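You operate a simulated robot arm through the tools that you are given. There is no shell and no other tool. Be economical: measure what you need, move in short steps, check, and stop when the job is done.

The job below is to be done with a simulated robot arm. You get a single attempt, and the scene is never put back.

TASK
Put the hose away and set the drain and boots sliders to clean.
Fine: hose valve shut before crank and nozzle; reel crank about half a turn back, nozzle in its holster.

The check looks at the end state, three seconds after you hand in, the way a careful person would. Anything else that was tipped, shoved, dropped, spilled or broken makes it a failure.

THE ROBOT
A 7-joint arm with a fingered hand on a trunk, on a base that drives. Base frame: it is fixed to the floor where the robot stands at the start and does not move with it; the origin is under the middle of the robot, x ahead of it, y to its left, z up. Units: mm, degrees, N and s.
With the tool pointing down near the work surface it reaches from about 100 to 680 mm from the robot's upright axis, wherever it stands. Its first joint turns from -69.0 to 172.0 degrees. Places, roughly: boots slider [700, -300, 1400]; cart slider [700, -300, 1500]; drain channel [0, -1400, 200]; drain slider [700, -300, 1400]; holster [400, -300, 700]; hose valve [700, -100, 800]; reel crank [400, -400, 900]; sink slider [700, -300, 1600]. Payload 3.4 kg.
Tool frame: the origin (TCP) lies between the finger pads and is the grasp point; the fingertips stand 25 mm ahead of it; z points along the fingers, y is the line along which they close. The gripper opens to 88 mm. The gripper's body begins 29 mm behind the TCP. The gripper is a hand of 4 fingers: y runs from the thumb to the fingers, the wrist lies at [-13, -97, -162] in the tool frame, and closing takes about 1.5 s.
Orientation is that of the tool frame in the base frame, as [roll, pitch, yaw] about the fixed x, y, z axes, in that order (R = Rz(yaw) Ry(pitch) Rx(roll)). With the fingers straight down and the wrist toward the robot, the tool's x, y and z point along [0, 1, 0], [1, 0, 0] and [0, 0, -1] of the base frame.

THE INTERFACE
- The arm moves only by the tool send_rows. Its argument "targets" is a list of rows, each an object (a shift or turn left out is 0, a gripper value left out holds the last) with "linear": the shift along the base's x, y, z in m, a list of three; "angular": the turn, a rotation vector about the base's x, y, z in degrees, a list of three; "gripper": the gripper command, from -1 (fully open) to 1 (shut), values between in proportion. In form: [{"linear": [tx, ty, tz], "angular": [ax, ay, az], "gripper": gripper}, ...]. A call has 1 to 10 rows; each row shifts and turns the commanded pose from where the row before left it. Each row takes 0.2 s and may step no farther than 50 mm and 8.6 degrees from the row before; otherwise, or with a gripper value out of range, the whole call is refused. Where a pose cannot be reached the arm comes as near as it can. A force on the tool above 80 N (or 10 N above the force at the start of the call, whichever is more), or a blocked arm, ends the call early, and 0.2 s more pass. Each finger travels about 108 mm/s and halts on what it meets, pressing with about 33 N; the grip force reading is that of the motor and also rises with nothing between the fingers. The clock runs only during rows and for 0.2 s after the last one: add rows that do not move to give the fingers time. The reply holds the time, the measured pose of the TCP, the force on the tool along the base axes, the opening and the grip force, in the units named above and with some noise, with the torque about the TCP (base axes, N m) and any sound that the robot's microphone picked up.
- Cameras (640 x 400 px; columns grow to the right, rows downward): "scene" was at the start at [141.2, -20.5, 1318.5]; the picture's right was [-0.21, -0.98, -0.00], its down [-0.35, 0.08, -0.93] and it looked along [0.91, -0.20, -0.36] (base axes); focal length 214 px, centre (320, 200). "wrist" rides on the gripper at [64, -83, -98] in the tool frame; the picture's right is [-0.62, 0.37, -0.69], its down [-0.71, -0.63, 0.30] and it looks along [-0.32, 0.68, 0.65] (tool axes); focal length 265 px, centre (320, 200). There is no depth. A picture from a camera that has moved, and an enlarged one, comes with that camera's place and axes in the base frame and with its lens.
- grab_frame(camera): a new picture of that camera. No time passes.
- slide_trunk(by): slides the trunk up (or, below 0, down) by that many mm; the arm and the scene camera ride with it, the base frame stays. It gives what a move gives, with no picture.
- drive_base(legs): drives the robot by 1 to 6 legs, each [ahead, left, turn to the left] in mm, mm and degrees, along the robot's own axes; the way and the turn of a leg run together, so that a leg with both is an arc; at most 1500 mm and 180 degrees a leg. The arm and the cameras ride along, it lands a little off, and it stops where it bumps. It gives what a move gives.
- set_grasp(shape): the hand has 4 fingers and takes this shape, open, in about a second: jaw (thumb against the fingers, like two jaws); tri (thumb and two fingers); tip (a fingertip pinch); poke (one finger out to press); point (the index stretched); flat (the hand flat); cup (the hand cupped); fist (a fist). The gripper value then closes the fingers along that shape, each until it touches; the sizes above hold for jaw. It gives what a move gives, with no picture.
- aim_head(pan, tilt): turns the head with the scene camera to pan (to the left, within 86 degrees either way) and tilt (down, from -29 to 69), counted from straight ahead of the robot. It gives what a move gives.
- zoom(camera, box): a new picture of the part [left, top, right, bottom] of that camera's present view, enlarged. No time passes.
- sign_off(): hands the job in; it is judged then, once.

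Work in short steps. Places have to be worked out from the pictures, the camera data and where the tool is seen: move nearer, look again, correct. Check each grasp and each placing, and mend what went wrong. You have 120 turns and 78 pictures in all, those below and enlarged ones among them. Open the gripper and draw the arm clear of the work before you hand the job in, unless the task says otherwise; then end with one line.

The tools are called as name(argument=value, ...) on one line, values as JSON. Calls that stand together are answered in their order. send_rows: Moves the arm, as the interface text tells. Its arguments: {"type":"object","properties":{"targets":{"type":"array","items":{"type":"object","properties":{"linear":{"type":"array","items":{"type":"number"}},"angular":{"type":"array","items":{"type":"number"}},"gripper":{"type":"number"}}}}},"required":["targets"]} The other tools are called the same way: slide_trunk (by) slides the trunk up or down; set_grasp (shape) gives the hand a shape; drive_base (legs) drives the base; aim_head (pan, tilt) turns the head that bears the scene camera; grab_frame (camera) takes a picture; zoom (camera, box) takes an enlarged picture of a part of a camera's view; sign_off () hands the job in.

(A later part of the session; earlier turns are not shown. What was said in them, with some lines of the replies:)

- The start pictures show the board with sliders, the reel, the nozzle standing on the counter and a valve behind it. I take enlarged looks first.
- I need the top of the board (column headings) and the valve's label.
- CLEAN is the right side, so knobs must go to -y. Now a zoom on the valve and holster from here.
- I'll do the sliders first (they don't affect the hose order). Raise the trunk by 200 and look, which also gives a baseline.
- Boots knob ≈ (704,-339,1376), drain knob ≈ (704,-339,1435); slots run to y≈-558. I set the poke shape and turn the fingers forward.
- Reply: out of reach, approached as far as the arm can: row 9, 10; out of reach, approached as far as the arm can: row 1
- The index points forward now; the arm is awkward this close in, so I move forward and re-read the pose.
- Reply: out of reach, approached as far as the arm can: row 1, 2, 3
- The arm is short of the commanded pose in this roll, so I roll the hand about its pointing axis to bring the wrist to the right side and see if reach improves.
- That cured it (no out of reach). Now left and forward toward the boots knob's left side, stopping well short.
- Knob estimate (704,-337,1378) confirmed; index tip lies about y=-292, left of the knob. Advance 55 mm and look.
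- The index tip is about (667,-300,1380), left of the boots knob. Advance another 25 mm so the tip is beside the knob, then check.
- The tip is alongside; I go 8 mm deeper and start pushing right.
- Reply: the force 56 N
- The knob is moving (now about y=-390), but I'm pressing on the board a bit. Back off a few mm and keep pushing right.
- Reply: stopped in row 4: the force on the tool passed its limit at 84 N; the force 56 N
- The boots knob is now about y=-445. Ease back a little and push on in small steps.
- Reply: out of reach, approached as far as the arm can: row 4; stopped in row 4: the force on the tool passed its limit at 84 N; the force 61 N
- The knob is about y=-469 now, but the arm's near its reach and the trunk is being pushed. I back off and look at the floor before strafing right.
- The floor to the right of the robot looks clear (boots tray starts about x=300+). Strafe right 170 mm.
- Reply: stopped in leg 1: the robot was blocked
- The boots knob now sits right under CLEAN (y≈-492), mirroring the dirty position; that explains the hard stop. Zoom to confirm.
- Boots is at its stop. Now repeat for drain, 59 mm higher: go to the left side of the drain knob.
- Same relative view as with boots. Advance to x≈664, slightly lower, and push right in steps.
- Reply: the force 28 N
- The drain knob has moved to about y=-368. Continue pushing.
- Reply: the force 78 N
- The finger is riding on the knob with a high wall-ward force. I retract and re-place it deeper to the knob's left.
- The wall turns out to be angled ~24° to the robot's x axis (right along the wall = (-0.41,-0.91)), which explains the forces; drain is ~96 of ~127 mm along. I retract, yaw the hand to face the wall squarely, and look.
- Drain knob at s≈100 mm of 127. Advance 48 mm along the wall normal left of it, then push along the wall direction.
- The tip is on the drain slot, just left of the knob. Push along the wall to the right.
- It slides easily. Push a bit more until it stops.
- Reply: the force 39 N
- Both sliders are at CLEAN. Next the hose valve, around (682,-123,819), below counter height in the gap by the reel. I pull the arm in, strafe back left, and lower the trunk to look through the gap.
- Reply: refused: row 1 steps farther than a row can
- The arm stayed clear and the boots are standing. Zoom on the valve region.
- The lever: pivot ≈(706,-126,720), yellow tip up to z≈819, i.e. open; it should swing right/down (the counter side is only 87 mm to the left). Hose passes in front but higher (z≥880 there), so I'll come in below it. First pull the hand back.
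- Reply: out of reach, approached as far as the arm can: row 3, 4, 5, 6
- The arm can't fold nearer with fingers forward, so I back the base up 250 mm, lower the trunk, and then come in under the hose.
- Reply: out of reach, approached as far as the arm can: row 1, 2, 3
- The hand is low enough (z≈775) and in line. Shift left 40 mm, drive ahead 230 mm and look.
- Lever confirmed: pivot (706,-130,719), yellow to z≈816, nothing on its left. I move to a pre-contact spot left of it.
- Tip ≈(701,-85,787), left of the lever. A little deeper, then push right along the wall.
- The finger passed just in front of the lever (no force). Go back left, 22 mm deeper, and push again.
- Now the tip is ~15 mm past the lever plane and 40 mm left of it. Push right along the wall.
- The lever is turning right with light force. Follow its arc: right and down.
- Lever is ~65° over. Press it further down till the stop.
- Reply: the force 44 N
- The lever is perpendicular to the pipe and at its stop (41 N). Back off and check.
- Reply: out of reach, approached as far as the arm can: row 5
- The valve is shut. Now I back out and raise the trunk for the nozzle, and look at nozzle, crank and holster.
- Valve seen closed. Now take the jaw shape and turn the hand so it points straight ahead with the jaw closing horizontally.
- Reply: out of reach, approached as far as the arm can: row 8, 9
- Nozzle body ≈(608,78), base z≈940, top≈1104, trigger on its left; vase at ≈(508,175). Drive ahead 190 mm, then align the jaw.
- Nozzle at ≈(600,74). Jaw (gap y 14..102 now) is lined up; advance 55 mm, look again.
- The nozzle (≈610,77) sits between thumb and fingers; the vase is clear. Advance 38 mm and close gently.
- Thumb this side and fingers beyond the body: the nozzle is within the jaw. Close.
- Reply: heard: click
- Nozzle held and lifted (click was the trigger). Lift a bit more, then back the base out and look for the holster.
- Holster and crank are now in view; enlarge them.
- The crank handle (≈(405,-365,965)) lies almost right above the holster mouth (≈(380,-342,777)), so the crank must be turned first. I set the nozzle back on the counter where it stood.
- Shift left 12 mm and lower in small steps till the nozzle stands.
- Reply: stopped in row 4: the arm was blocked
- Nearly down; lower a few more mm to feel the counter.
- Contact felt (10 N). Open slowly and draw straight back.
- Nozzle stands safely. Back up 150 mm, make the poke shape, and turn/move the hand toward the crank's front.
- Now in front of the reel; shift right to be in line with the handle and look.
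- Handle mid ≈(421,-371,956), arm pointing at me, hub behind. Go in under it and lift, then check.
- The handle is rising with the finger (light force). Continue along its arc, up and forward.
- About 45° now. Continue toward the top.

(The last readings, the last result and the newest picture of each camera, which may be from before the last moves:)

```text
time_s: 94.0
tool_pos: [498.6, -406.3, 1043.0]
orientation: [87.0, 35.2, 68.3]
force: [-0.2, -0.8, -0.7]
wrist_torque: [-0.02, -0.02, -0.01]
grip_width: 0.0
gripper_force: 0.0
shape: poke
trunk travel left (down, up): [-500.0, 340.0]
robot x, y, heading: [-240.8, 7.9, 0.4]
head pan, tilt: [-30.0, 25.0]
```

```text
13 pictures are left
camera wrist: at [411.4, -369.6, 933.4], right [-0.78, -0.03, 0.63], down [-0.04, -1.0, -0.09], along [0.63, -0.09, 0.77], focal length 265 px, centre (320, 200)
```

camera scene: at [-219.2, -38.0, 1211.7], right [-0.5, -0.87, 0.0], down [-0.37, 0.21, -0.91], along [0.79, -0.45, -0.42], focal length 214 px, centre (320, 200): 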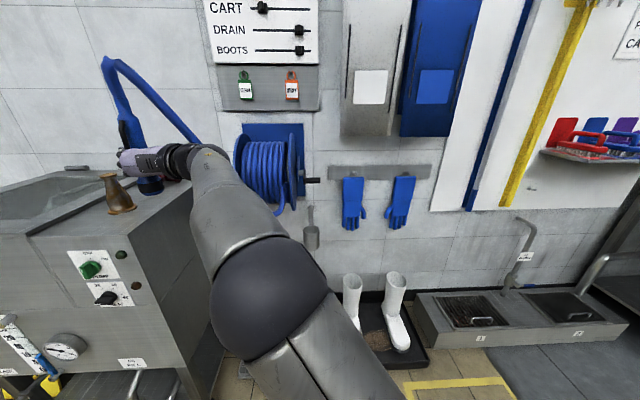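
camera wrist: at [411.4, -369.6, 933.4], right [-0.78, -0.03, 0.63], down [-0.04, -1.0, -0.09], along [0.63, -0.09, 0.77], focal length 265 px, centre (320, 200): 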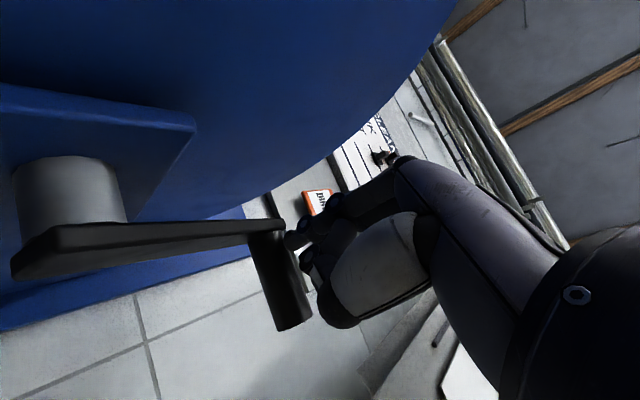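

The handle is just past the top (~100°) and my finger is now behind it. Push it forward and follow down.

send_rows(targets=[{"linear": [0.0, 0.0, 0.008]}, {"linear": [0.014, -0.006, 0]}, {"linear": [0.014, -0.006, -0.004]}, {"linear": [0.014, -0.006, -0.008]}, {"linear": [0.012, -0.005, -0.012]}, {}])

grab_frame(camera="wrist")

```text
time_s: 95.4
tool_pos: [512.7, -388.2, 1030.8]
orientation: [86.9, 35.2, 68.2]
force: [-0.6, -0.9, -1.0]
wrist_torque: [-0.03, 0.02, -0.01]
grip_width: 0.1
gripper_force: 0.0
shape: poke
out of reach, approached as far as the arm can: row 2, 3, 4, 5
trunk travel left (down, up): [-500.0, 340.0]
robot x, y, heading: [-238.7, 5.5, 0.3]
head pan, tilt: [-30.0, 25.0]
```

```text
12 pictures are left
camera wrist: at [425.8, -352.3, 921.0], right [-0.78, -0.03, 0.63], down [-0.04, -1.0, -0.09], along [0.63, -0.09, 0.77], focal length 265 px, centre (320, 200)
```

wrist: 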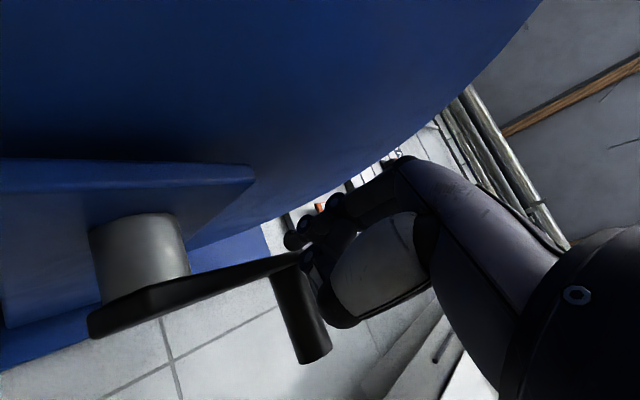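

The arm ran out of reach. Retract up and back, drive the base ahead 120 mm, then continue from above/behind the handle.

send_rows(targets=[{"linear": [-0.03, 0.013, 0.01]}, {"linear": [-0.03, 0.013, 0.02]}, {"linear": [-0.03, 0.01, 0.02]}, {"linear": [-0.03, 0, 0.005]}, {}])

drive_base(legs=[[120, 0, 0]])

```text
time_s: 96.6
tool_pos: [394.3, -352.3, 1086.1]
orientation: [86.8, 35.3, 68.1]
force: [-0.4, 0.2, -1.2]
wrist_torque: [0.01, -0.01, 0.03]
grip_width: 0.2
gripper_force: 0.0
shape: poke
trunk travel left (down, up): [-500.0, 340.0]
robot x, y, heading: [-242.9, 9.3, 0.3]
head pan, tilt: [-30.0, 25.0]
```

```text
time_s: 97.8
tool_pos: [509.7, -360.4, 1088.9]
orientation: [86.7, 34.6, 67.7]
force: [-5.9, -28.9, 12.3]
wrist_torque: [0.48, 0.15, 0.62]
grip_width: 0.0
gripper_force: 0.1
shape: poke
trunk travel left (down, up): [-500.0, 340.0]
robot x, y, heading: [-124.3, 6.6, 0.5]
head pan, tilt: [-30.0, 25.0]
```

There is contact (−29 N in y), likely the hand against the reel flange. Move right along the wall direction and look.

send_rows(targets=[{"linear": [-0.01, -0.02, 0.005]}, {"linear": [-0.008, -0.022, 0.005]}, {}])

aim_head(pan=-35, tilt=25)

grab_frame(camera="scene")

grab_frame(camera="wrist")

```text
time_s: 98.6
tool_pos: [494.4, -395.8, 1098.9]
orientation: [86.7, 35.1, 67.6]
force: [0.0, 0.0, 0.1]
wrist_torque: [-0.01, 0.0, -0.01]
grip_width: 0.0
gripper_force: 0.0
shape: poke
trunk travel left (down, up): [-500.0, 340.0]
robot x, y, heading: [-123.7, 8.6, 0.6]
head pan, tilt: [-30.0, 25.0]
```

```text
time_s: 99.3
tool_pos: [494.4, -395.0, 1096.8]
orientation: [86.7, 35.0, 67.6]
force: [-0.9, 0.2, 0.9]
wrist_torque: [0.02, -0.03, 0.0]
grip_width: 0.0
gripper_force: 0.1
shape: poke
trunk travel left (down, up): [-500.0, 340.0]
robot x, y, heading: [-120.9, 9.3, 0.4]
head pan, tilt: [-35.0, 25.0]
```

```text
11 pictures are left
camera scene: at [3.8, -44.2, 1211.8], right [-0.57, -0.82, 0.0], down [-0.35, 0.24, -0.91], along [0.74, -0.52, -0.42], focal length 214 px, centre (320, 200)
```

scene: 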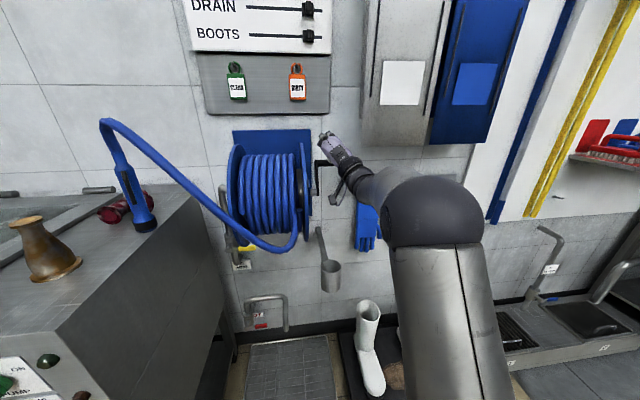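

```text
10 pictures are left
camera wrist: at [407.6, -359.6, 987.8], right [-0.78, -0.03, 0.62], down [-0.04, -0.99, -0.09], along [0.62, -0.1, 0.78], focal length 265 px, centre (320, 200)
```

wrist: 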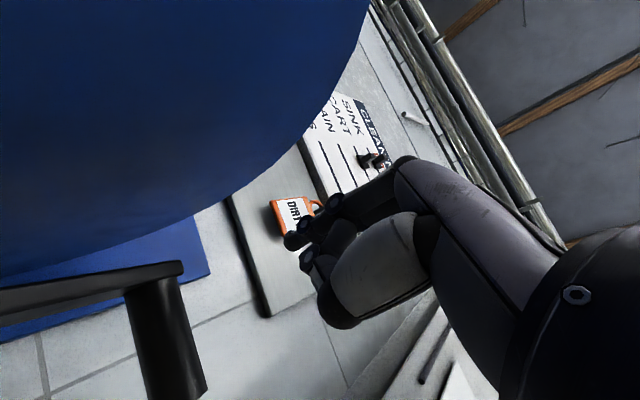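

Handle is at about (544,-433,1042), ~103° round. I shift right 40 mm, raise slightly and drive ahead 60 mm so the finger comes over it with reach to spare.

send_rows(targets=[{"linear": [-0.008, -0.018, 0.005]}, {"linear": [-0.008, -0.018, 0.005]}, {}])

drive_base(legs=[[60, 0, 0]])

grab_frame(camera="wrist")

```text
time_s: 100.1
tool_pos: [477.4, -433.0, 1108.1]
orientation: [86.7, 35.1, 67.7]
force: [-0.1, -0.6, 0.3]
wrist_torque: [-0.04, -0.01, 0.01]
grip_width: 0.3
gripper_force: 0.0
shape: poke
trunk travel left (down, up): [-500.0, 340.0]
robot x, y, heading: [-119.4, 11.7, 0.3]
head pan, tilt: [-35.0, 25.0]
```

```text
time_s: 101.1
tool_pos: [539.7, -431.9, 1106.9]
orientation: [86.7, 35.1, 67.6]
force: [0.4, -0.6, -0.4]
wrist_torque: [0.01, 0.02, 0.0]
grip_width: 0.0
gripper_force: 0.1
shape: poke
trunk travel left (down, up): [-500.0, 340.0]
robot x, y, heading: [-64.4, 8.2, 0.2]
head pan, tilt: [-35.0, 25.0]
```

```text
9 pictures are left
camera wrist: at [452.2, -395.4, 997.1], right [-0.78, -0.03, 0.63], down [-0.04, -1.0, -0.09], along [0.62, -0.1, 0.78], focal length 265 px, centre (320, 200)
```

wrist: 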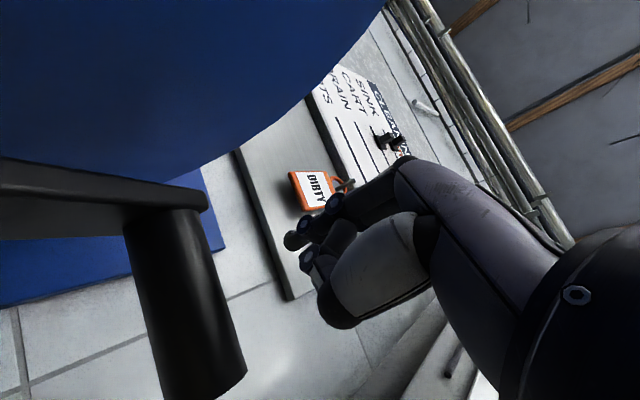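

The finger is right above the handle. Press down and follow the arc forward/down.

send_rows(targets=[{"linear": [0, 0, -0.015]}, {"linear": [0, 0, -0.013]}, {"linear": [0.011, -0.005, -0.012]}, {"linear": [0.013, -0.006, -0.012]}, {"linear": [0.012, -0.005, -0.014]}, {"linear": [0.01, -0.004, -0.015]}, {}])

grab_frame(camera="wrist")

```text
time_s: 102.7
tool_pos: [583.6, -452.5, 1025.8]
orientation: [86.6, 35.0, 67.5]
force: [0.3, -0.3, -0.1]
wrist_torque: [-0.02, 0.01, 0.0]
grip_width: 0.0
gripper_force: 0.0
shape: poke
trunk travel left (down, up): [-500.0, 340.0]
robot x, y, heading: [-63.2, 7.7, 0.3]
head pan, tilt: [-35.0, 25.0]
```

```text
8 pictures are left
camera wrist: at [497.0, -415.3, 916.3], right [-0.78, -0.03, 0.62], down [-0.04, -1.0, -0.09], along [0.62, -0.1, 0.78], focal length 265 px, centre (320, 200)
```

wrist: 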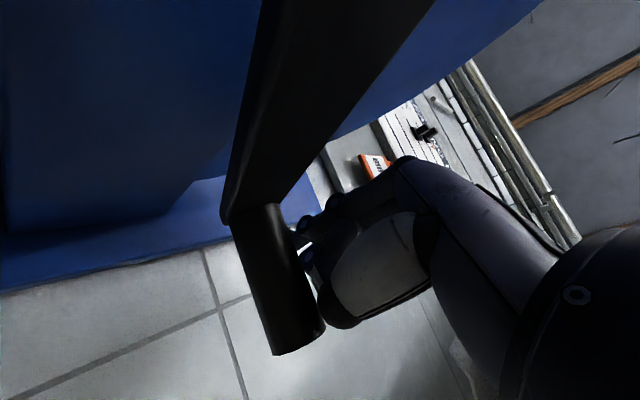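

About 153° now. Press down another ~43 mm to complete the half turn.

send_rows(targets=[{"linear": [0.005, -0.002, -0.015]}, {"linear": [0.003, -0.001, -0.015]}, {"linear": [0.0, 0, -0.012]}, {}])

grab_frame(camera="wrist")

```text
time_s: 103.7
tool_pos: [592.8, -455.7, 985.6]
orientation: [86.6, 35.1, 67.6]
force: [-0.2, 0.0, -0.2]
wrist_torque: [-0.01, 0.03, 0.02]
grip_width: 0.0
gripper_force: 0.1
shape: poke
trunk travel left (down, up): [-500.0, 340.0]
robot x, y, heading: [-60.8, 11.2, 0.2]
head pan, tilt: [-35.0, 25.0]
```

```text
7 pictures are left
camera wrist: at [505.4, -418.3, 874.2], right [-0.78, -0.03, 0.62], down [-0.04, -1.0, -0.09], along [0.62, -0.1, 0.78], focal length 265 px, centre (320, 200)
```

wrist: 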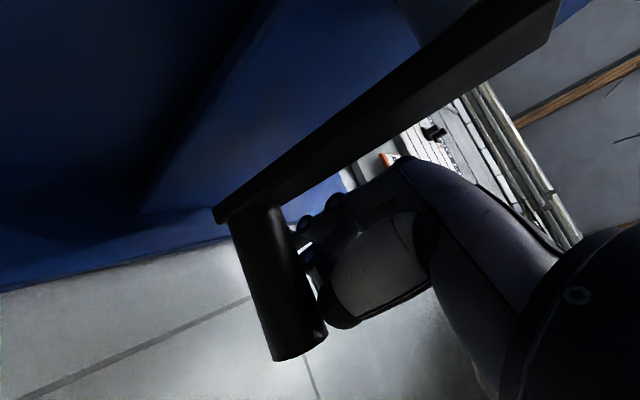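

The crank is at ~180°. Retract up, back the base out 230 mm, and switch to jaw.

send_rows(targets=[{"linear": [0, 0, 0.02]}, {"linear": [0, 0, 0.03]}, {"linear": [-0.03, 0.005, 0.02]}, {}])

drive_base(legs=[[-230, 0, 0]])

set_grasp(shape="jaw")

send_rows(targets=[{"linear": [0, 0.045, 0], "gripper": -1}, {"linear": [0, 0.045, 0]}, {"linear": [0, 0.045, 0], "angular": [0, 0, 8]}, {"linear": [0, 0.045, 0], "angular": [0, 0, 8]}, {"linear": [0, 0.045, 0], "angular": [0, 0, 8]}, {"linear": [0, 0.045, -0.005], "angular": [0, 0, 6]}, {"linear": [0, 0.04, -0.005], "angular": [-8, 0, 0]}, {"linear": [0, 0.04, -0.005], "angular": [-8, 0, 0]}, {"linear": [0, 0.04, -0.005], "angular": [-8, 0, 0]}, {}])

send_rows(targets=[{"linear": [0, 0.01, 0], "angular": [-8, 0, 0]}, {"linear": [0, 0.01, 0], "angular": [-8, 0, 0]}, {"angular": [-8, 0, 0]}, {"angular": [-6, 0, 0]}, {}])

```text
time_s: 104.7
tool_pos: [562.6, -450.6, 1054.7]
orientation: [86.7, 35.1, 67.6]
force: [0.5, 0.1, -0.1]
wrist_torque: [0.02, -0.01, -0.04]
grip_width: 0.0
gripper_force: 0.0
shape: poke
trunk travel left (down, up): [-500.0, 340.0]
robot x, y, heading: [-61.4, 7.9, 0.4]
head pan, tilt: [-35.0, 25.0]
```

```text
time_s: 106.4
tool_pos: [333.3, -451.9, 1054.4]
orientation: [86.7, 35.1, 67.8]
force: [-0.5, 0.0, 0.1]
wrist_torque: [0.01, -0.02, -0.02]
grip_width: 0.0
gripper_force: 0.0
shape: poke
trunk travel left (down, up): [-500.0, 340.0]
robot x, y, heading: [-291.8, 11.5, 0.5]
head pan, tilt: [-35.0, 25.0]
```

```text
time_s: 107.3
tool_pos: [332.9, -451.5, 1055.8]
orientation: [86.7, 35.1, 67.7]
force: [-0.2, -1.2, -1.3]
wrist_torque: [-0.02, -0.04, 0.02]
grip_width: 87.9
gripper_force: 0.0
shape: jaw
trunk travel left (down, up): [-500.0, 340.0]
robot x, y, heading: [-294.9, 8.7, 0.2]
head pan, tilt: [-35.0, 25.0]
```

```text
time_s: 109.5
tool_pos: [332.1, -60.8, 1034.2]
orientation: [92.8, 58.7, 102.2]
force: [0.1, 0.5, -0.4]
wrist_torque: [-0.03, 0.02, -0.01]
grip_width: 88.1
gripper_force: 0.1
shape: jaw
trunk travel left (down, up): [-500.0, 340.0]
robot x, y, heading: [-291.1, 6.9, 0.1]
head pan, tilt: [-35.0, 25.0]
```

```text
time_s: 110.7
tool_pos: [333.7, -41.5, 1033.9]
orientation: [166.2, 83.7, 174.0]
force: [0.4, 0.1, -0.2]
wrist_torque: [-0.02, 0.03, 0.02]
grip_width: 87.8
gripper_force: 0.1
shape: jaw
trunk travel left (down, up): [-500.0, 340.0]
robot x, y, heading: [-292.4, 8.0, -0.0]
head pan, tilt: [-35.0, 25.0]
```

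Correct a 6° downward tilt, shift left in line with the nozzle (≈(612,56)), then drive ahead 195 mm.

send_rows(targets=[{"linear": [0, 0.04, 0], "angular": [0, -6, 0]}, {"linear": [0, 0.046, 0]}, {}])

drive_base(legs=[[195, 0, 0]])

grab_frame(camera="wrist")

```text
time_s: 111.5
tool_pos: [334.9, 31.2, 1040.1]
orientation: [89.2, 88.0, 96.1]
force: [-0.1, 0.5, -1.3]
wrist_torque: [0.03, -0.03, 0.03]
grip_width: 87.8
gripper_force: 0.1
shape: jaw
trunk travel left (down, up): [-500.0, 340.0]
robot x, y, heading: [-290.1, 9.6, 0.1]
head pan, tilt: [-35.0, 25.0]
```

```text
time_s: 113.1
tool_pos: [528.5, 36.5, 1041.7]
orientation: [89.8, 87.7, 97.1]
force: [0.1, 1.2, 0.4]
wrist_torque: [0.02, 0.02, 0.03]
grip_width: 87.8
gripper_force: 0.0
shape: jaw
trunk travel left (down, up): [-500.0, 340.0]
robot x, y, heading: [-98.3, 11.3, 0.8]
head pan, tilt: [-35.0, 25.0]
```

```text
6 pictures are left
camera wrist: at [441.0, -56.1, 972.6], right [-0.73, 0.25, 0.63], down [0.39, -0.61, 0.69], along [0.56, 0.75, 0.35], focal length 265 px, centre (320, 200)
```

wrist: 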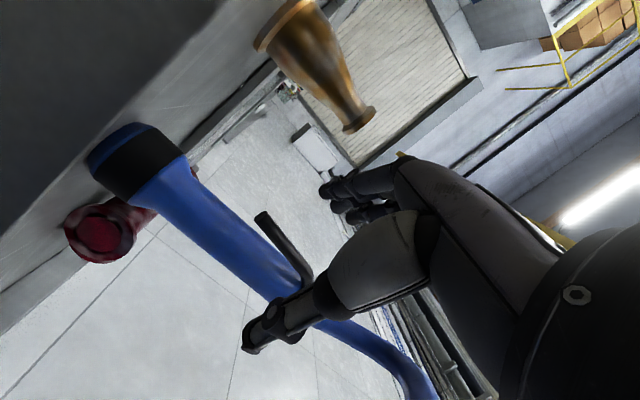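

Nozzle base at (612,57), body around y≈50 at grip height. Advance 84 mm in with small steps, then close.

send_rows(targets=[{"linear": [0.025, 0.004, -0.002]}, {"linear": [0.025, 0.004, -0.002]}, {"linear": [0.02, 0.004, 0]}, {"linear": [0.014, 0.003, 0]}, {}])

send_rows(targets=[{"gripper": 0.0}, {"gripper": 0.5}, {"gripper": 1}, {"gripper": 1}, {}, {}, {}, {}])

grab_frame(camera="wrist")

```text
time_s: 114.3
tool_pos: [613.3, 52.6, 1037.3]
orientation: [90.4, 87.9, 97.8]
force: [-0.7, 0.4, -1.1]
wrist_torque: [0.02, -0.04, 0.01]
grip_width: 88.0
gripper_force: 0.2
shape: jaw
trunk travel left (down, up): [-500.0, 340.0]
robot x, y, heading: [-96.4, 10.0, 0.2]
head pan, tilt: [-35.0, 25.0]
```

```text
time_s: 116.1
tool_pos: [612.8, 51.8, 1039.0]
orientation: [91.8, 87.9, 99.2]
force: [0.5, -1.5, 0.2]
wrist_torque: [-0.04, 0.05, 0.02]
grip_width: 8.3
gripper_force: 32.9
shape: jaw
trunk travel left (down, up): [-500.0, 340.0]
robot x, y, heading: [-97.8, 7.6, 0.3]
head pan, tilt: [-35.0, 25.0]
```

```text
5 pictures are left
camera wrist: at [525.1, -40.8, 969.3], right [-0.73, 0.25, 0.63], down [0.39, -0.61, 0.69], along [0.56, 0.75, 0.35], focal length 265 px, centre (320, 200)
```

wrist: 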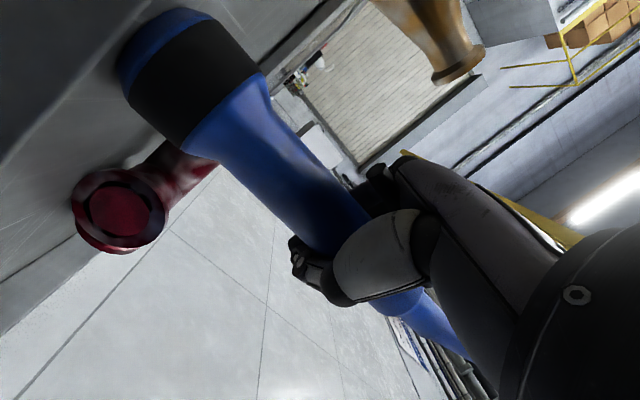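

Good high grip. Lift, back out 200 mm, then swing right in front of the reel toward the holster, yawing to face the wall.

send_rows(targets=[{"linear": [0, 0, 0.03]}, {"linear": [0, 0, 0.03]}, {}])

drive_base(legs=[[-200, 0, 0]])

send_rows(targets=[{"linear": [-0.01, -0.035, 0]}, {"linear": [-0.01, -0.035, 0]}, {"linear": [-0.01, -0.035, 0]}, {"linear": [-0.01, -0.035, 0]}, {"linear": [-0.01, -0.035, 0]}, {"linear": [-0.01, -0.035, 0]}, {"linear": [-0.01, -0.035, 0], "angular": [0, 0, -7]}, {"linear": [-0.01, -0.035, 0], "angular": [0, 0, -7]}, {"linear": [0, -0.035, 0], "angular": [0, 0, -7]}, {}])

```text
time_s: 116.9
tool_pos: [613.5, 51.0, 1097.9]
orientation: [90.9, 87.8, 98.3]
force: [-0.2, -0.8, -3.1]
wrist_torque: [0.01, -0.06, -0.01]
grip_width: 8.1
gripper_force: 33.3
shape: jaw
trunk travel left (down, up): [-500.0, 340.0]
robot x, y, heading: [-98.9, 8.6, 0.4]
head pan, tilt: [-35.0, 25.0]
```

```text
time_s: 118.5
tool_pos: [412.1, 51.9, 1098.1]
orientation: [87.5, 87.8, 95.1]
force: [-0.9, -0.1, -2.8]
wrist_torque: [-0.01, -0.05, -0.01]
grip_width: 8.5
gripper_force: 33.5
shape: jaw
trunk travel left (down, up): [-500.0, 340.0]
robot x, y, heading: [-299.4, 6.6, 0.5]
head pan, tilt: [-35.0, 25.0]
```

```text
time_s: 120.7
tool_pos: [331.2, -264.5, 1097.3]
orientation: [88.1, 87.7, 74.6]
force: [-0.7, 1.1, -3.3]
wrist_torque: [-0.01, -0.06, -0.04]
grip_width: 8.1
gripper_force: 32.8
shape: jaw
trunk travel left (down, up): [-500.0, 340.0]
robot x, y, heading: [-295.6, 8.8, 0.2]
head pan, tilt: [-35.0, 25.0]
```

Move to 40 mm in front of the holster axis and come down to z≈915, then look.

send_rows(targets=[{"linear": [0.006, -0.031, -0.01], "angular": [0, 0, -8]}, {"linear": [0.006, -0.031, -0.02], "angular": [0, 0, -2]}, {"linear": [0, 0, -0.04]}, {"linear": [0, 0, -0.04]}, {"linear": [0, 0, -0.04]}, {"linear": [0, 0, -0.03]}, {}])

grab_frame(camera="wrist")

```text
time_s: 122.3
tool_pos: [344.0, -325.8, 916.9]
orientation: [93.0, 87.8, 69.5]
force: [-0.4, 0.6, -1.7]
wrist_torque: [-0.03, -0.06, -0.02]
grip_width: 8.2
gripper_force: 33.5
shape: jaw
trunk travel left (down, up): [-500.0, 340.0]
robot x, y, heading: [-297.1, 10.4, 0.2]
head pan, tilt: [-35.0, 25.0]
```

```text
4 pictures are left
camera wrist: at [220.7, -360.7, 848.8], right [-0.5, 0.59, 0.63], down [0.02, -0.72, 0.69], along [0.87, 0.35, 0.35], focal length 265 px, centre (320, 200)
```

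wrist: 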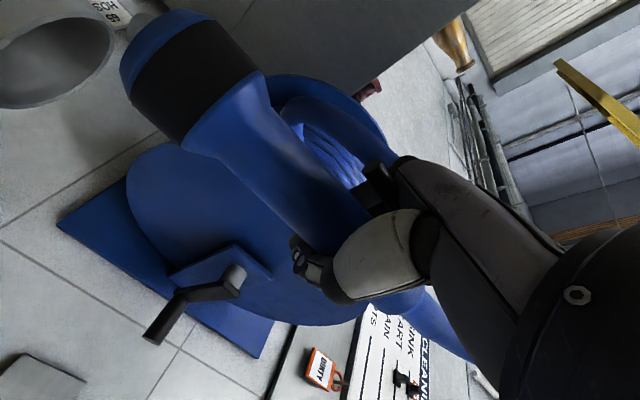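

Crank seen half-turned. Cup rim centre ≈(376,-343,777); nozzle bottom ≈(344,-318,803), tilted ~3.5° to the left. Correct the tilt and move over the cup, then look.

send_rows(targets=[{"linear": [0.012, -0.006, 0], "angular": [-3.2, 1.4, 0]}, {"linear": [0.012, -0.006, 0]}, {"linear": [0.011, -0.006, 0]}, {}])

grab_frame(camera="wrist")

```text
time_s: 123.3
tool_pos: [379.1, -344.1, 916.1]
orientation: [-89.9, 88.7, -113.5]
force: [-0.3, 0.1, -2.9]
wrist_torque: [-0.01, -0.08, 0.0]
grip_width: 7.9
gripper_force: 33.3
shape: jaw
trunk travel left (down, up): [-500.0, 340.0]
robot x, y, heading: [-299.9, 7.6, 0.4]
head pan, tilt: [-35.0, 25.0]
```

```text
3 pictures are left
camera wrist: at [254.8, -382.8, 853.9], right [-0.48, 0.63, 0.61], down [0.03, -0.68, 0.73], along [0.88, 0.37, 0.31], focal length 265 px, centre (320, 200)
```

wrist: 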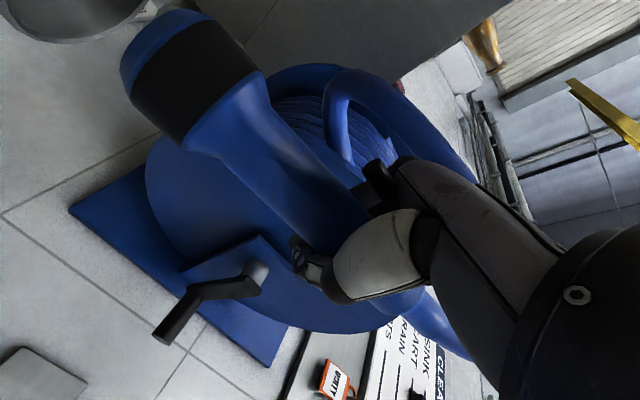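

Nozzle bottom ≈(377,-343), cup ≈(375,-345): aligned within a few mm. Nudge and lower 35 mm gently.

send_rows(targets=[{"linear": [-0.001, -0.002, -0.01]}, {"linear": [0, 0, -0.01]}, {"linear": [0, 0, -0.007]}, {"linear": [0, 0, -0.004]}, {"linear": [0, 0, -0.004]}, {}])

```text
time_s: 124.7
tool_pos: [378.1, -345.9, 884.8]
orientation: [-84.5, 88.7, -108.0]
force: [-0.1, -0.9, 1.5]
wrist_torque: [0.05, 0.02, -0.01]
grip_width: 8.4
gripper_force: 32.9
shape: jaw
trunk travel left (down, up): [-500.0, 340.0]
robot x, y, heading: [-299.2, 9.6, 0.5]
head pan, tilt: [-35.0, 25.0]
```

A slight change of force; lower 6 mm more and read.

send_rows(targets=[{"linear": [0, 0, -0.003]}, {"linear": [0, 0, -0.003]}, {}])

grab_frame(camera="wrist")

```text
time_s: 125.5
tool_pos: [376.8, -344.9, 882.1]
orientation: [-71.3, 88.7, -94.8]
force: [1.1, -3.0, 19.4]
wrist_torque: [0.04, 0.27, 0.01]
grip_width: 7.8
gripper_force: 32.9
shape: jaw
trunk travel left (down, up): [-500.0, 340.0]
robot x, y, heading: [-294.7, 9.2, 0.4]
head pan, tilt: [-35.0, 25.0]
```

```text
2 pictures are left
camera wrist: at [251.6, -383.7, 817.2], right [-0.49, 0.63, 0.61], down [0.03, -0.68, 0.73], along [0.87, 0.37, 0.32], focal length 265 px, centre (320, 200)
```

wrist: 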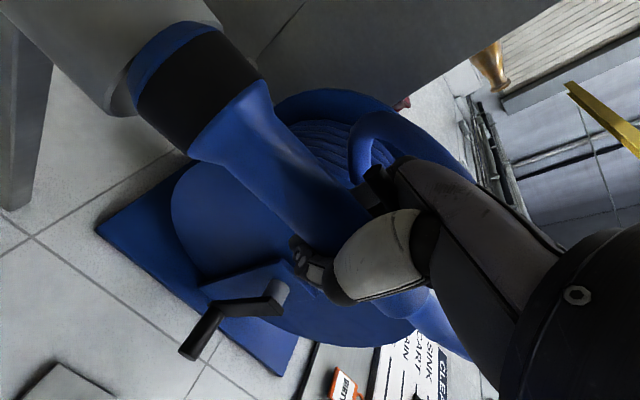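

Rim contact: torque puts it at the (-x,+y) side of the nozzle, and the picture agrees. Lift 6 mm, shift (+4,-4.5) mm, lower again.

send_rows(targets=[{"linear": [0, 0, 0.007]}, {"linear": [0.004, -0.0045, 0]}, {}, {"linear": [0, 0, -0.005]}, {"linear": [0, 0, -0.004]}, {"linear": [0, 0, -0.004]}, {}])

```text
time_s: 127.1
tool_pos: [380.3, -350.4, 872.3]
orientation: [-84.3, 88.6, -107.9]
force: [1.0, -2.8, 11.4]
wrist_torque: [0.02, 0.22, 0.08]
grip_width: 7.6
gripper_force: 33.1
shape: jaw
trunk travel left (down, up): [-500.0, 340.0]
robot x, y, heading: [-301.3, 10.1, 0.4]
head pan, tilt: [-35.0, 25.0]
heard: click
```

It slid 10 mm lower. Same side still rubs; shift another (+2,-2) while lowering.

send_rows(targets=[{"linear": [0.002, -0.002, 0.002]}, {"linear": [0.001, -0.001, -0.004]}, {"linear": [0, 0, -0.005]}, {"linear": [0, 0, -0.005]}, {}])

```text
time_s: 128.3
tool_pos: [384.7, -352.0, 858.3]
orientation: [-90.6, 88.6, -114.1]
force: [0.2, -1.6, 4.5]
wrist_torque: [0.01, 0.14, 0.05]
grip_width: 7.0
gripper_force: 33.4
shape: jaw
trunk travel left (down, up): [-500.0, 340.0]
robot x, y, heading: [-299.0, 7.4, 0.3]
head pan, tilt: [-35.0, 25.0]
```

It's going in (24 mm below rim contact). Continue down.

send_rows(targets=[{"linear": [0.001, -0.001, -0.006]}, {"linear": [0, 0, -0.006]}, {"linear": [0, 0, -0.006]}, {"linear": [0, 0, -0.006]}, {}])

```text
time_s: 129.5
tool_pos: [386.8, -355.3, 834.7]
orientation: [-84.3, 88.6, -107.8]
force: [1.4, -2.0, 4.1]
wrist_torque: [0.0, 0.1, 0.04]
grip_width: 6.8
gripper_force: 33.1
shape: jaw
trunk travel left (down, up): [-500.0, 340.0]
robot x, y, heading: [-298.8, 7.3, 0.3]
head pan, tilt: [-35.0, 25.0]
```

47 mm in. Continue until it bottoms.

send_rows(targets=[{"linear": [-0.001, 0.001, -0.006]}, {"linear": [0, 0, -0.005]}, {"linear": [0, 0, -0.005]}, {}])

grab_frame(camera="wrist")

```text
time_s: 130.5
tool_pos: [384.1, -353.5, 822.5]
orientation: [-79.4, 88.7, -103.0]
force: [3.6, -4.3, 14.3]
wrist_torque: [0.25, 0.21, 0.04]
grip_width: 6.8
gripper_force: 33.1
shape: jaw
trunk travel left (down, up): [-500.0, 340.0]
robot x, y, heading: [-296.8, 6.8, 0.5]
head pan, tilt: [-35.0, 25.0]
```

```text
1 pictures are left
camera wrist: at [259.9, -391.7, 758.2], right [-0.49, 0.63, 0.61], down [0.03, -0.68, 0.73], along [0.87, 0.37, 0.31], focal length 265 px, centre (320, 200)
```

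wrist: 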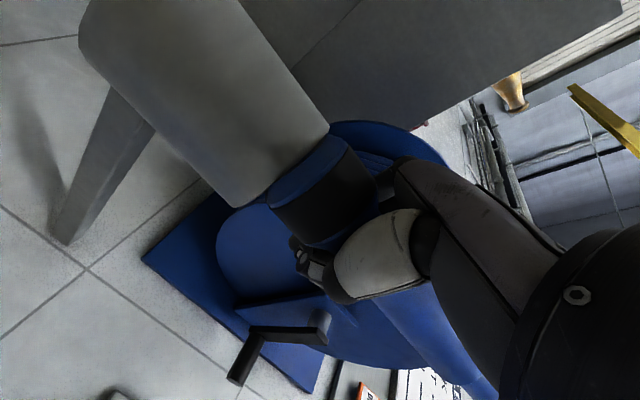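

The picture shows the nozzle slid up in my grip and sits on the rim, about 9 mm off toward (-x,+y). Lift clear, shift (+5.5,-7.5), and lower gently again.

send_rows(targets=[{"linear": [0, 0, 0.008]}, {"linear": [0.003, -0.004, 0.003]}, {"linear": [0.0025, -0.0035, 0]}, {}])

send_rows(targets=[{"linear": [0, 0, -0.004]}, {"linear": [0, 0, -0.004]}, {"linear": [0, 0, -0.003]}, {}])

```text
time_s: 131.5
tool_pos: [392.2, -359.6, 829.0]
orientation: [-87.8, 88.6, -111.3]
force: [0.1, 0.9, -2.9]
wrist_torque: [-0.04, -0.09, -0.03]
grip_width: 6.6
gripper_force: 32.8
shape: jaw
trunk travel left (down, up): [-500.0, 340.0]
robot x, y, heading: [-295.9, 9.3, 0.2]
head pan, tilt: [-35.0, 25.0]
```

```text
time_s: 132.5
tool_pos: [390.3, -359.3, 822.4]
orientation: [-71.1, 88.8, -94.5]
force: [3.1, -1.8, 12.3]
wrist_torque: [0.17, 0.22, 0.02]
grip_width: 6.5
gripper_force: 33.0
shape: jaw
trunk travel left (down, up): [-500.0, 340.0]
robot x, y, heading: [-298.2, 6.5, 0.6]
head pan, tilt: [-35.0, 25.0]
```

Contact now lies mostly on the -x side, so the remaining offset is in depth. Lift, shift (+5,-2), lower.

send_rows(targets=[{"linear": [0, 0, 0.007]}, {"linear": [0.005, -0.002, 0.001]}, {}, {"linear": [0, 0, -0.004]}, {"linear": [0, 0, -0.004]}, {"linear": [0, 0, -0.003]}, {}])

```text
time_s: 134.1
tool_pos: [394.5, -361.3, 820.5]
orientation: [-64.9, 88.7, -88.4]
force: [5.3, -1.0, 19.9]
wrist_torque: [0.22, 0.49, -0.02]
grip_width: 6.6
gripper_force: 33.0
shape: jaw
trunk travel left (down, up): [-500.0, 340.0]
robot x, y, heading: [-297.6, 6.9, 0.4]
head pan, tilt: [-35.0, 25.0]
```

The nozzle has likely pivoted in the grip. I take it back to the counter to re-seat it upright and re-grip it high, then insert with the corrected holster position. Lift and swing back left first.

send_rows(targets=[{"linear": [0, 0, 0.03]}, {"linear": [-0.01, 0.004, 0.045]}, {"linear": [-0.02, 0.008, 0.045]}, {"linear": [-0.02, 0.01, 0.045]}, {"linear": [0, 0.03, 0.04]}, {"linear": [0, 0.035, 0.015]}, {"linear": [0.01, 0.04, 0]}, {"linear": [0.01, 0.04, 0]}, {"linear": [0.01, 0.04, 0]}, {}])

send_rows(targets=[{"linear": [0.01, 0.04, 0]}, {"linear": [0.01, 0.04, 0]}, {"linear": [0.01, 0.04, 0]}, {"linear": [0.01, 0.04, 0]}, {"linear": [0.005, 0.04, 0]}, {}])

```text
refused: row 4 steps farther than a row can; nothing moved
```

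```text
time_s: 134.7
tool_pos: [399.6, -328.1, 821.5]
orientation: [-72.4, 87.8, -99.9]
force: [-13.0, -35.1, 13.6]
wrist_torque: [-1.04, 0.59, 0.9]
grip_width: 9.5
gripper_force: 33.3
shape: jaw
trunk travel left (down, up): [-500.0, 340.0]
robot x, y, heading: [-298.9, 7.4, -0.3]
head pan, tilt: [-35.0, 25.0]
stopped in row 3: the force on the tool passed its limit at 87 N (the readings are from after the stop); the commanded pose is now the measured one
```

The first list was refused (my step was too long) and the second bumped something. Move back right a bit, then lift straight up.

send_rows(targets=[{"linear": [-0.004, -0.015, 0.002]}, {"linear": [0, 0, 0.02]}, {"linear": [0, 0, 0.03]}, {"linear": [0, 0, 0.03]}, {}])

grab_frame(camera="wrist")

```text
time_s: 135.9
tool_pos: [403.8, -331.2, 899.0]
orientation: [-87.0, 87.9, -113.3]
force: [-1.1, -0.1, -3.8]
wrist_torque: [-0.03, -0.04, 0.01]
grip_width: 7.0
gripper_force: 33.2
shape: jaw
trunk travel left (down, up): [-500.0, 340.0]
robot x, y, heading: [-296.4, 6.2, -0.1]
head pan, tilt: [-35.0, 25.0]
```

```text
0 pictures are left
camera wrist: at [275.9, -363.8, 837.0], right [-0.45, 0.66, 0.6], down [0.01, -0.67, 0.74], along [0.89, 0.33, 0.3], focal length 265 px, centre (320, 200)
```

wrist: 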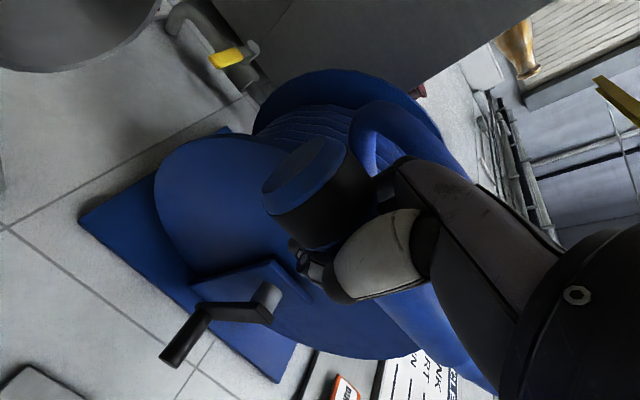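

From this last view: cup centre (380,-343,777) fits the rim well, nozzle upright, its bottom centre at TCP+(-11.5,+12,-38). No need for the counter: go to TCP (391.5,-355) and lower to just above the rim.

send_rows(targets=[{"linear": [-0.006, -0.012, 0]}, {"linear": [-0.006, -0.012, 0]}, {"linear": [0, 0, -0.03]}, {"linear": [0, 0, -0.03]}, {"linear": [0, 0, -0.014]}, {}])

```text
time_s: 137.3
tool_pos: [390.6, -355.2, 825.1]
orientation: [-86.4, 87.8, -112.7]
force: [0.7, -0.8, -2.1]
wrist_torque: [-0.07, -0.07, 0.01]
grip_width: 7.2
gripper_force: 33.2
shape: jaw
trunk travel left (down, up): [-500.0, 340.0]
robot x, y, heading: [-300.6, 8.0, 0.0]
head pan, tilt: [-35.0, 25.0]
```

Free so far. Lower in 4 mm steps and watch the force.

send_rows(targets=[{"linear": [0, 0, -0.004]}, {"linear": [0, 0, -0.004]}, {"linear": [0, 0, -0.003]}, {}])

```text
time_s: 138.3
tool_pos: [389.9, -353.6, 820.6]
orientation: [-67.9, 87.8, -94.1]
force: [7.0, -6.6, 26.0]
wrist_torque: [0.4, 0.5, 0.09]
grip_width: 6.9
gripper_force: 32.8
shape: jaw
trunk travel left (down, up): [-500.0, 340.0]
robot x, y, heading: [-298.3, 7.0, -0.1]
head pan, tilt: [-35.0, 25.0]
```

Contact on the (-0.8,+0.6) side again, at the nozzle's edge. Lift fully clear (14 mm), shift (+3.5,-2.5), lower again.

send_rows(targets=[{"linear": [0, 0, 0.016]}, {}, {"linear": [0.0035, -0.003, 0]}, {}, {"linear": [0, 0, -0.008]}, {"linear": [0, 0, -0.005]}, {"linear": [0, 0, -0.003]}, {}])

```text
time_s: 140.1
tool_pos: [395.1, -357.2, 820.2]
orientation: [-69.5, 87.9, -95.8]
force: [8.8, -3.2, 20.7]
wrist_torque: [0.28, 0.47, -0.01]
grip_width: 7.0
gripper_force: 32.7
shape: jaw
trunk travel left (down, up): [-500.0, 340.0]
robot x, y, heading: [-302.6, 6.1, 0.0]
head pan, tilt: [-35.0, 25.0]
```

Contact moved to the -x side. Lift clear, shift (+4,-1), lower again.

send_rows(targets=[{"linear": [0, 0, 0.016]}, {}, {"linear": [0.0045, -0.001, 0]}, {}, {"linear": [0, 0, -0.008]}, {"linear": [0, 0, -0.005]}, {"linear": [0, 0, -0.003]}, {}])

```text
time_s: 141.9
tool_pos: [399.4, -356.5, 817.8]
orientation: [-75.4, 87.8, -101.6]
force: [0.1, 3.7, 13.0]
wrist_torque: [-0.13, 0.19, -0.07]
grip_width: 6.9
gripper_force: 32.7
shape: jaw
trunk travel left (down, up): [-500.0, 340.0]
robot x, y, heading: [-297.4, 7.7, -0.3]
head pan, tilt: [-35.0, 25.0]
```

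Now x is right; contact is on the -y side. Lift slightly, shift (+0.5,+2.5), lower.

send_rows(targets=[{"linear": [0, 0, 0.013]}, {}, {"linear": [0.0005, 0.0025, 0]}, {}, {"linear": [0, 0, -0.008]}, {"linear": [0, 0, -0.004]}, {"linear": [0, 0, -0.003]}, {}])

```text
time_s: 143.7
tool_pos: [398.7, -352.2, 817.4]
orientation: [-73.7, 87.8, -99.8]
force: [3.8, 3.5, 13.8]
wrist_torque: [-0.11, 0.38, -0.12]
grip_width: 6.9
gripper_force: 33.2
shape: jaw
trunk travel left (down, up): [-500.0, 340.0]
robot x, y, heading: [-296.9, 5.5, 0.0]
head pan, tilt: [-35.0, 25.0]
```

Closer (3 mm lower). Contact now at (-x,-y) side: shift (+3,+2) with only a small lift and lower.

send_rows(targets=[{"linear": [0, 0, 0.013]}, {}, {"linear": [0.003, 0.0015, 0]}, {}, {"linear": [0, 0, -0.008]}, {"linear": [0, 0, -0.004]}, {"linear": [0, 0, -0.003]}, {}])

```text
time_s: 145.5
tool_pos: [402.5, -351.2, 814.5]
orientation: [-75.7, 87.8, -101.9]
force: [4.6, 2.5, 15.9]
wrist_torque: [-0.19, 0.44, -0.1]
grip_width: 6.8
gripper_force: 32.5
shape: jaw
trunk travel left (down, up): [-500.0, 340.0]
robot x, y, heading: [-300.2, 5.9, -0.0]
head pan, tilt: [-35.0, 25.0]
```

Slightly deeper again; same side. Shift (+3,+2.5) more.

send_rows(targets=[{"linear": [0, 0, 0.012]}, {}, {"linear": [0.003, 0.0025, 0]}, {}, {"linear": [0, 0, -0.008]}, {"linear": [0, 0, -0.004]}, {"linear": [0, 0, -0.003]}, {}])

```text
time_s: 147.3
tool_pos: [405.5, -352.0, 806.6]
orientation: [-84.7, 87.9, -111.0]
force: [0.3, -0.3, -3.3]
wrist_torque: [-0.05, -0.08, 0.0]
grip_width: 6.9
gripper_force: 32.9
shape: jaw
trunk travel left (down, up): [-500.0, 340.0]
robot x, y, heading: [-299.3, 2.0, 0.1]
head pan, tilt: [-35.0, 25.0]
```

It dropped free past rim height. Go 8 mm lower, then test by small sideways moves whether the cup surrounds it.

send_rows(targets=[{"linear": [0, 0, -0.004]}, {"linear": [0, 0, -0.004]}, {"linear": [0.005, 0, 0]}, {}])

send_rows(targets=[{"linear": [-0.005, 0, 0]}, {"linear": [-0.005, 0, 0]}, {}])

send_rows(targets=[{"linear": [0.005, 0, 0]}, {"linear": [0, 0.006, 0]}, {}])

send_rows(targets=[{"linear": [0, -0.006, 0]}, {"linear": [0, -0.006, 0]}, {}])

```text
time_s: 148.3
tool_pos: [409.7, -351.1, 798.2]
orientation: [-82.7, 87.9, -109.0]
force: [-4.6, 1.6, -2.1]
wrist_torque: [0.01, 0.06, -0.07]
grip_width: 7.0
gripper_force: 32.6
shape: jaw
trunk travel left (down, up): [-500.0, 340.0]
robot x, y, heading: [-297.8, 6.1, 0.2]
head pan, tilt: [-35.0, 25.0]
```

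```text
time_s: 149.1
tool_pos: [401.4, -351.5, 797.9]
orientation: [-84.4, 87.8, -110.7]
force: [-0.1, 0.4, -3.7]
wrist_torque: [-0.02, -0.07, 0.0]
grip_width: 6.9
gripper_force: 33.1
shape: jaw
trunk travel left (down, up): [-500.0, 340.0]
robot x, y, heading: [-295.4, 6.4, -0.2]
head pan, tilt: [-35.0, 25.0]
```

```text
time_s: 149.9
tool_pos: [406.1, -347.1, 798.8]
orientation: [-83.6, 87.9, -110.0]
force: [0.9, -0.9, -3.6]
wrist_torque: [-0.02, -0.07, -0.01]
grip_width: 6.8
gripper_force: 33.1
shape: jaw
trunk travel left (down, up): [-500.0, 340.0]
robot x, y, heading: [-299.5, 6.8, 0.1]
head pan, tilt: [-35.0, 25.0]
```

```text
time_s: 150.7
tool_pos: [406.6, -357.2, 799.0]
orientation: [-85.0, 87.9, -111.2]
force: [0.6, 1.9, -2.3]
wrist_torque: [0.05, -0.08, -0.04]
grip_width: 6.6
gripper_force: 32.8
shape: jaw
trunk travel left (down, up): [-500.0, 340.0]
robot x, y, heading: [-295.3, 7.5, 0.1]
head pan, tilt: [-35.0, 25.0]
```

Contact on +x and slightly on -y; test the -x side and +y side a bit further.

send_rows(targets=[{"linear": [0, 0.005, 0]}, {"linear": [-0.006, 0, 0]}, {"linear": [-0.005, 0, 0]}, {}])

send_rows(targets=[{"linear": [0.006, 0, 0]}, {"linear": [0, 0.006, 0]}, {"linear": [0, 0.005, 0]}, {}])

```text
time_s: 151.7
tool_pos: [397.0, -352.9, 798.1]
orientation: [-85.8, 87.7, -112.1]
force: [7.5, -2.2, -1.2]
wrist_torque: [-0.05, -0.19, -0.03]
grip_width: 6.5
gripper_force: 33.0
shape: jaw
trunk travel left (down, up): [-500.0, 340.0]
robot x, y, heading: [-302.0, 4.3, 0.1]
head pan, tilt: [-35.0, 25.0]
```

```text
time_s: 152.7
tool_pos: [401.1, -344.1, 799.0]
orientation: [-87.8, 88.0, -114.2]
force: [3.4, -7.6, -1.0]
wrist_torque: [-0.14, -0.08, 0.15]
grip_width: 6.7
gripper_force: 32.7
shape: jaw
trunk travel left (down, up): [-500.0, 340.0]
robot x, y, heading: [-298.1, 9.5, 0.1]
head pan, tilt: [-35.0, 25.0]
```

Walls felt on all four sides: it is inside the cup. Centre it and lower further.

send_rows(targets=[{"linear": [0.002, -0.007, 0]}, {"linear": [0, 0, -0.005]}, {"linear": [0, 0, -0.005]}, {"linear": [0, 0, -0.004]}, {}])

```text
time_s: 153.9
tool_pos: [402.4, -346.2, 790.3]
orientation: [-70.6, 87.8, -96.8]
force: [5.1, -2.1, 20.7]
wrist_torque: [0.33, 0.97, 0.0]
grip_width: 6.5
gripper_force: 33.2
shape: jaw
trunk travel left (down, up): [-500.0, 340.0]
robot x, y, heading: [-298.8, 5.2, -0.2]
head pan, tilt: [-35.0, 25.0]
```

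Fingers rest on the rim with the nozzle ~29 mm in. Unload 2 mm and open gradually so it drops.

send_rows(targets=[{"linear": [0, -0.002, 0.004]}, {"gripper": 0.6}, {"gripper": 0.3}, {"gripper": 0.0}, {"gripper": -0.4}, {"gripper": -0.8}, {"gripper": -1}, {}, {}])

```text
time_s: 155.9
tool_pos: [402.0, -350.1, 791.1]
orientation: [-80.1, 87.7, -106.4]
force: [2.6, 5.1, 10.4]
wrist_torque: [0.24, 0.52, -0.28]
grip_width: 87.0
gripper_force: 0.2
shape: jaw
trunk travel left (down, up): [-500.0, 340.0]
robot x, y, heading: [-300.5, 6.3, 0.2]
head pan, tilt: [-35.0, 25.0]
```

Check whether it dropped: raise 5 mm, re-close here and read the opening (about 6.6 if unmoved, ~10 if it sank).

send_rows(targets=[{"linear": [0, 0, 0.006]}, {"gripper": 0}, {"gripper": 0.5}, {"gripper": 1}, {"gripper": 1}, {}, {}, {}])

```text
time_s: 157.7
tool_pos: [403.0, -352.3, 794.2]
orientation: [-86.8, 87.9, -113.3]
force: [2.7, -6.0, 0.3]
wrist_torque: [-0.27, -0.23, 0.09]
grip_width: 2.5
gripper_force: 33.1
shape: jaw
trunk travel left (down, up): [-500.0, 340.0]
robot x, y, heading: [-300.1, 3.6, 0.2]
head pan, tilt: [-35.0, 25.0]
```

The opening changed (2.5), so it shifted down. I open, withdraw straight back, and come in 55 mm higher to press it home.

send_rows(targets=[{"gripper": 0.3}, {"gripper": -0.4}, {"gripper": -1}, {"gripper": -1}, {}, {}, {}])

send_rows(targets=[{"linear": [-0.009, 0.004, 0.002]}, {"linear": [-0.027, 0.012, 0]}, {"linear": [-0.036, 0.016, 0]}, {"linear": [-0.036, 0.016, 0]}, {}])

```text
time_s: 159.3
tool_pos: [403.6, -351.3, 794.6]
orientation: [-83.2, 87.9, -109.5]
force: [1.3, -1.3, -3.4]
wrist_torque: [-0.08, -0.12, -0.05]
grip_width: 88.1
gripper_force: 0.0
shape: jaw
trunk travel left (down, up): [-500.0, 340.0]
robot x, y, heading: [-300.7, 6.8, -0.3]
head pan, tilt: [-35.0, 25.0]
```

```text
time_s: 160.5
tool_pos: [293.4, -301.8, 797.7]
orientation: [-89.1, 87.9, -115.4]
force: [0.3, 0.3, 0.8]
wrist_torque: [-0.03, 0.03, -0.01]
grip_width: 87.8
gripper_force: 0.0
shape: jaw
trunk travel left (down, up): [-500.0, 340.0]
robot x, y, heading: [-302.9, 4.7, 0.1]
head pan, tilt: [-35.0, 25.0]
```

Clear. Raise 55 mm, advance onto the nozzle's upper body, and close to feel it.

send_rows(targets=[{"linear": [0, 0, 0.03]}, {"linear": [0, 0, 0.025]}, {"linear": [0.027, -0.0125, 0]}, {"linear": [0.027, -0.0125, 0]}, {"linear": [0.02, -0.009, 0]}, {"linear": [0.016, -0.008, 0]}, {}])

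send_rows(targets=[{"gripper": 0}, {"gripper": 0.5}, {"gripper": 1}, {"gripper": 1}, {}, {}, {}, {}])

```text
time_s: 162.1
tool_pos: [384.0, -345.7, 852.7]
orientation: [-84.2, 88.0, -110.5]
force: [0.5, 0.2, -0.3]
wrist_torque: [0.01, 0.0, -0.02]
grip_width: 87.6
gripper_force: 0.2
shape: jaw
trunk travel left (down, up): [-500.0, 340.0]
robot x, y, heading: [-300.0, 8.0, -0.1]
head pan, tilt: [-35.0, 25.0]
```

```text
time_s: 163.9
tool_pos: [383.7, -344.5, 854.2]
orientation: [-80.6, 87.9, -106.8]
force: [0.0, 0.2, 3.7]
wrist_torque: [0.11, -0.05, 0.02]
grip_width: 14.2
gripper_force: 33.4
shape: jaw
trunk travel left (down, up): [-500.0, 340.0]
robot x, y, heading: [-297.1, 4.4, -0.3]
head pan, tilt: [-35.0, 25.0]
```

The nozzle is there, well centred (no side force). Press down gently.

send_rows(targets=[{"linear": [0, 0, -0.004]}, {"linear": [0, 0, -0.004]}, {"linear": [0, 0, -0.004]}, {}])

```text
time_s: 164.9
tool_pos: [381.3, -342.6, 850.6]
orientation: [-57.9, 87.8, -84.2]
force: [5.0, -2.4, 35.9]
wrist_torque: [0.19, -0.08, -0.07]
grip_width: 14.3
gripper_force: 33.4
shape: jaw
trunk travel left (down, up): [-500.0, 340.0]
robot x, y, heading: [-296.6, 3.2, 0.0]
head pan, tilt: [-35.0, 25.0]
```

Firm seat (36 N, almost no torque). Unload, open, and withdraw straight back.

send_rows(targets=[{"linear": [0, 0, 0.008]}, {"gripper": 0.4}, {"gripper": -0.2}, {"gripper": -0.7}, {"gripper": -1}, {}, {}, {}])

send_rows(targets=[{"linear": [-0.018, 0.008, 0]}, {"linear": [-0.03, 0.013, 0]}, {"linear": [-0.036, 0.016, 0]}, {}])

```text
time_s: 166.7
tool_pos: [384.6, -344.7, 848.7]
orientation: [-87.0, 87.8, -113.2]
force: [-0.8, 1.2, 0.2]
wrist_torque: [0.0, 0.03, 0.0]
grip_width: 87.5
gripper_force: 0.1
shape: jaw
trunk travel left (down, up): [-500.0, 340.0]
robot x, y, heading: [-299.3, 6.6, -0.1]
head pan, tilt: [-35.0, 25.0]
```

```text
time_s: 167.7
tool_pos: [300.9, -308.4, 848.7]
orientation: [-84.9, 87.7, -111.1]
force: [0.0, -0.2, 0.3]
wrist_torque: [0.01, 0.03, 0.01]
grip_width: 87.8
gripper_force: 0.0
shape: jaw
trunk travel left (down, up): [-500.0, 340.0]
robot x, y, heading: [-303.9, 4.4, -0.1]
head pan, tilt: [-35.0, 25.0]
```

Released with zero force and the arm withdrawn cleanly. I back the base away to draw the arm clear.

drive_base(legs=[[-150, 0, 0]])

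```text
time_s: 169.1
tool_pos: [151.2, -309.0, 849.1]
orientation: [-81.1, 87.9, -107.4]
force: [0.1, 0.1, 0.5]
wrist_torque: [0.02, -0.02, 0.02]
grip_width: 87.7
gripper_force: 0.0
shape: jaw
trunk travel left (down, up): [-500.0, 340.0]
robot x, y, heading: [-449.4, 8.0, 0.1]
head pan, tilt: [-35.0, 25.0]
```

The gripper is open and the arm is clear, so I hand the job in.

sign_off()

```text
The job is handed in.
```

I handed the job in with the hose valve shut first, the reel crank half a turn back, the drain and boots sliders at CLEAN, and the nozzle in its holster. The nozzle's final seat was judged by force only, because I had no pictures left, and I bumped something near the holster once (87 N), with no damage in the one view taken afterwards.
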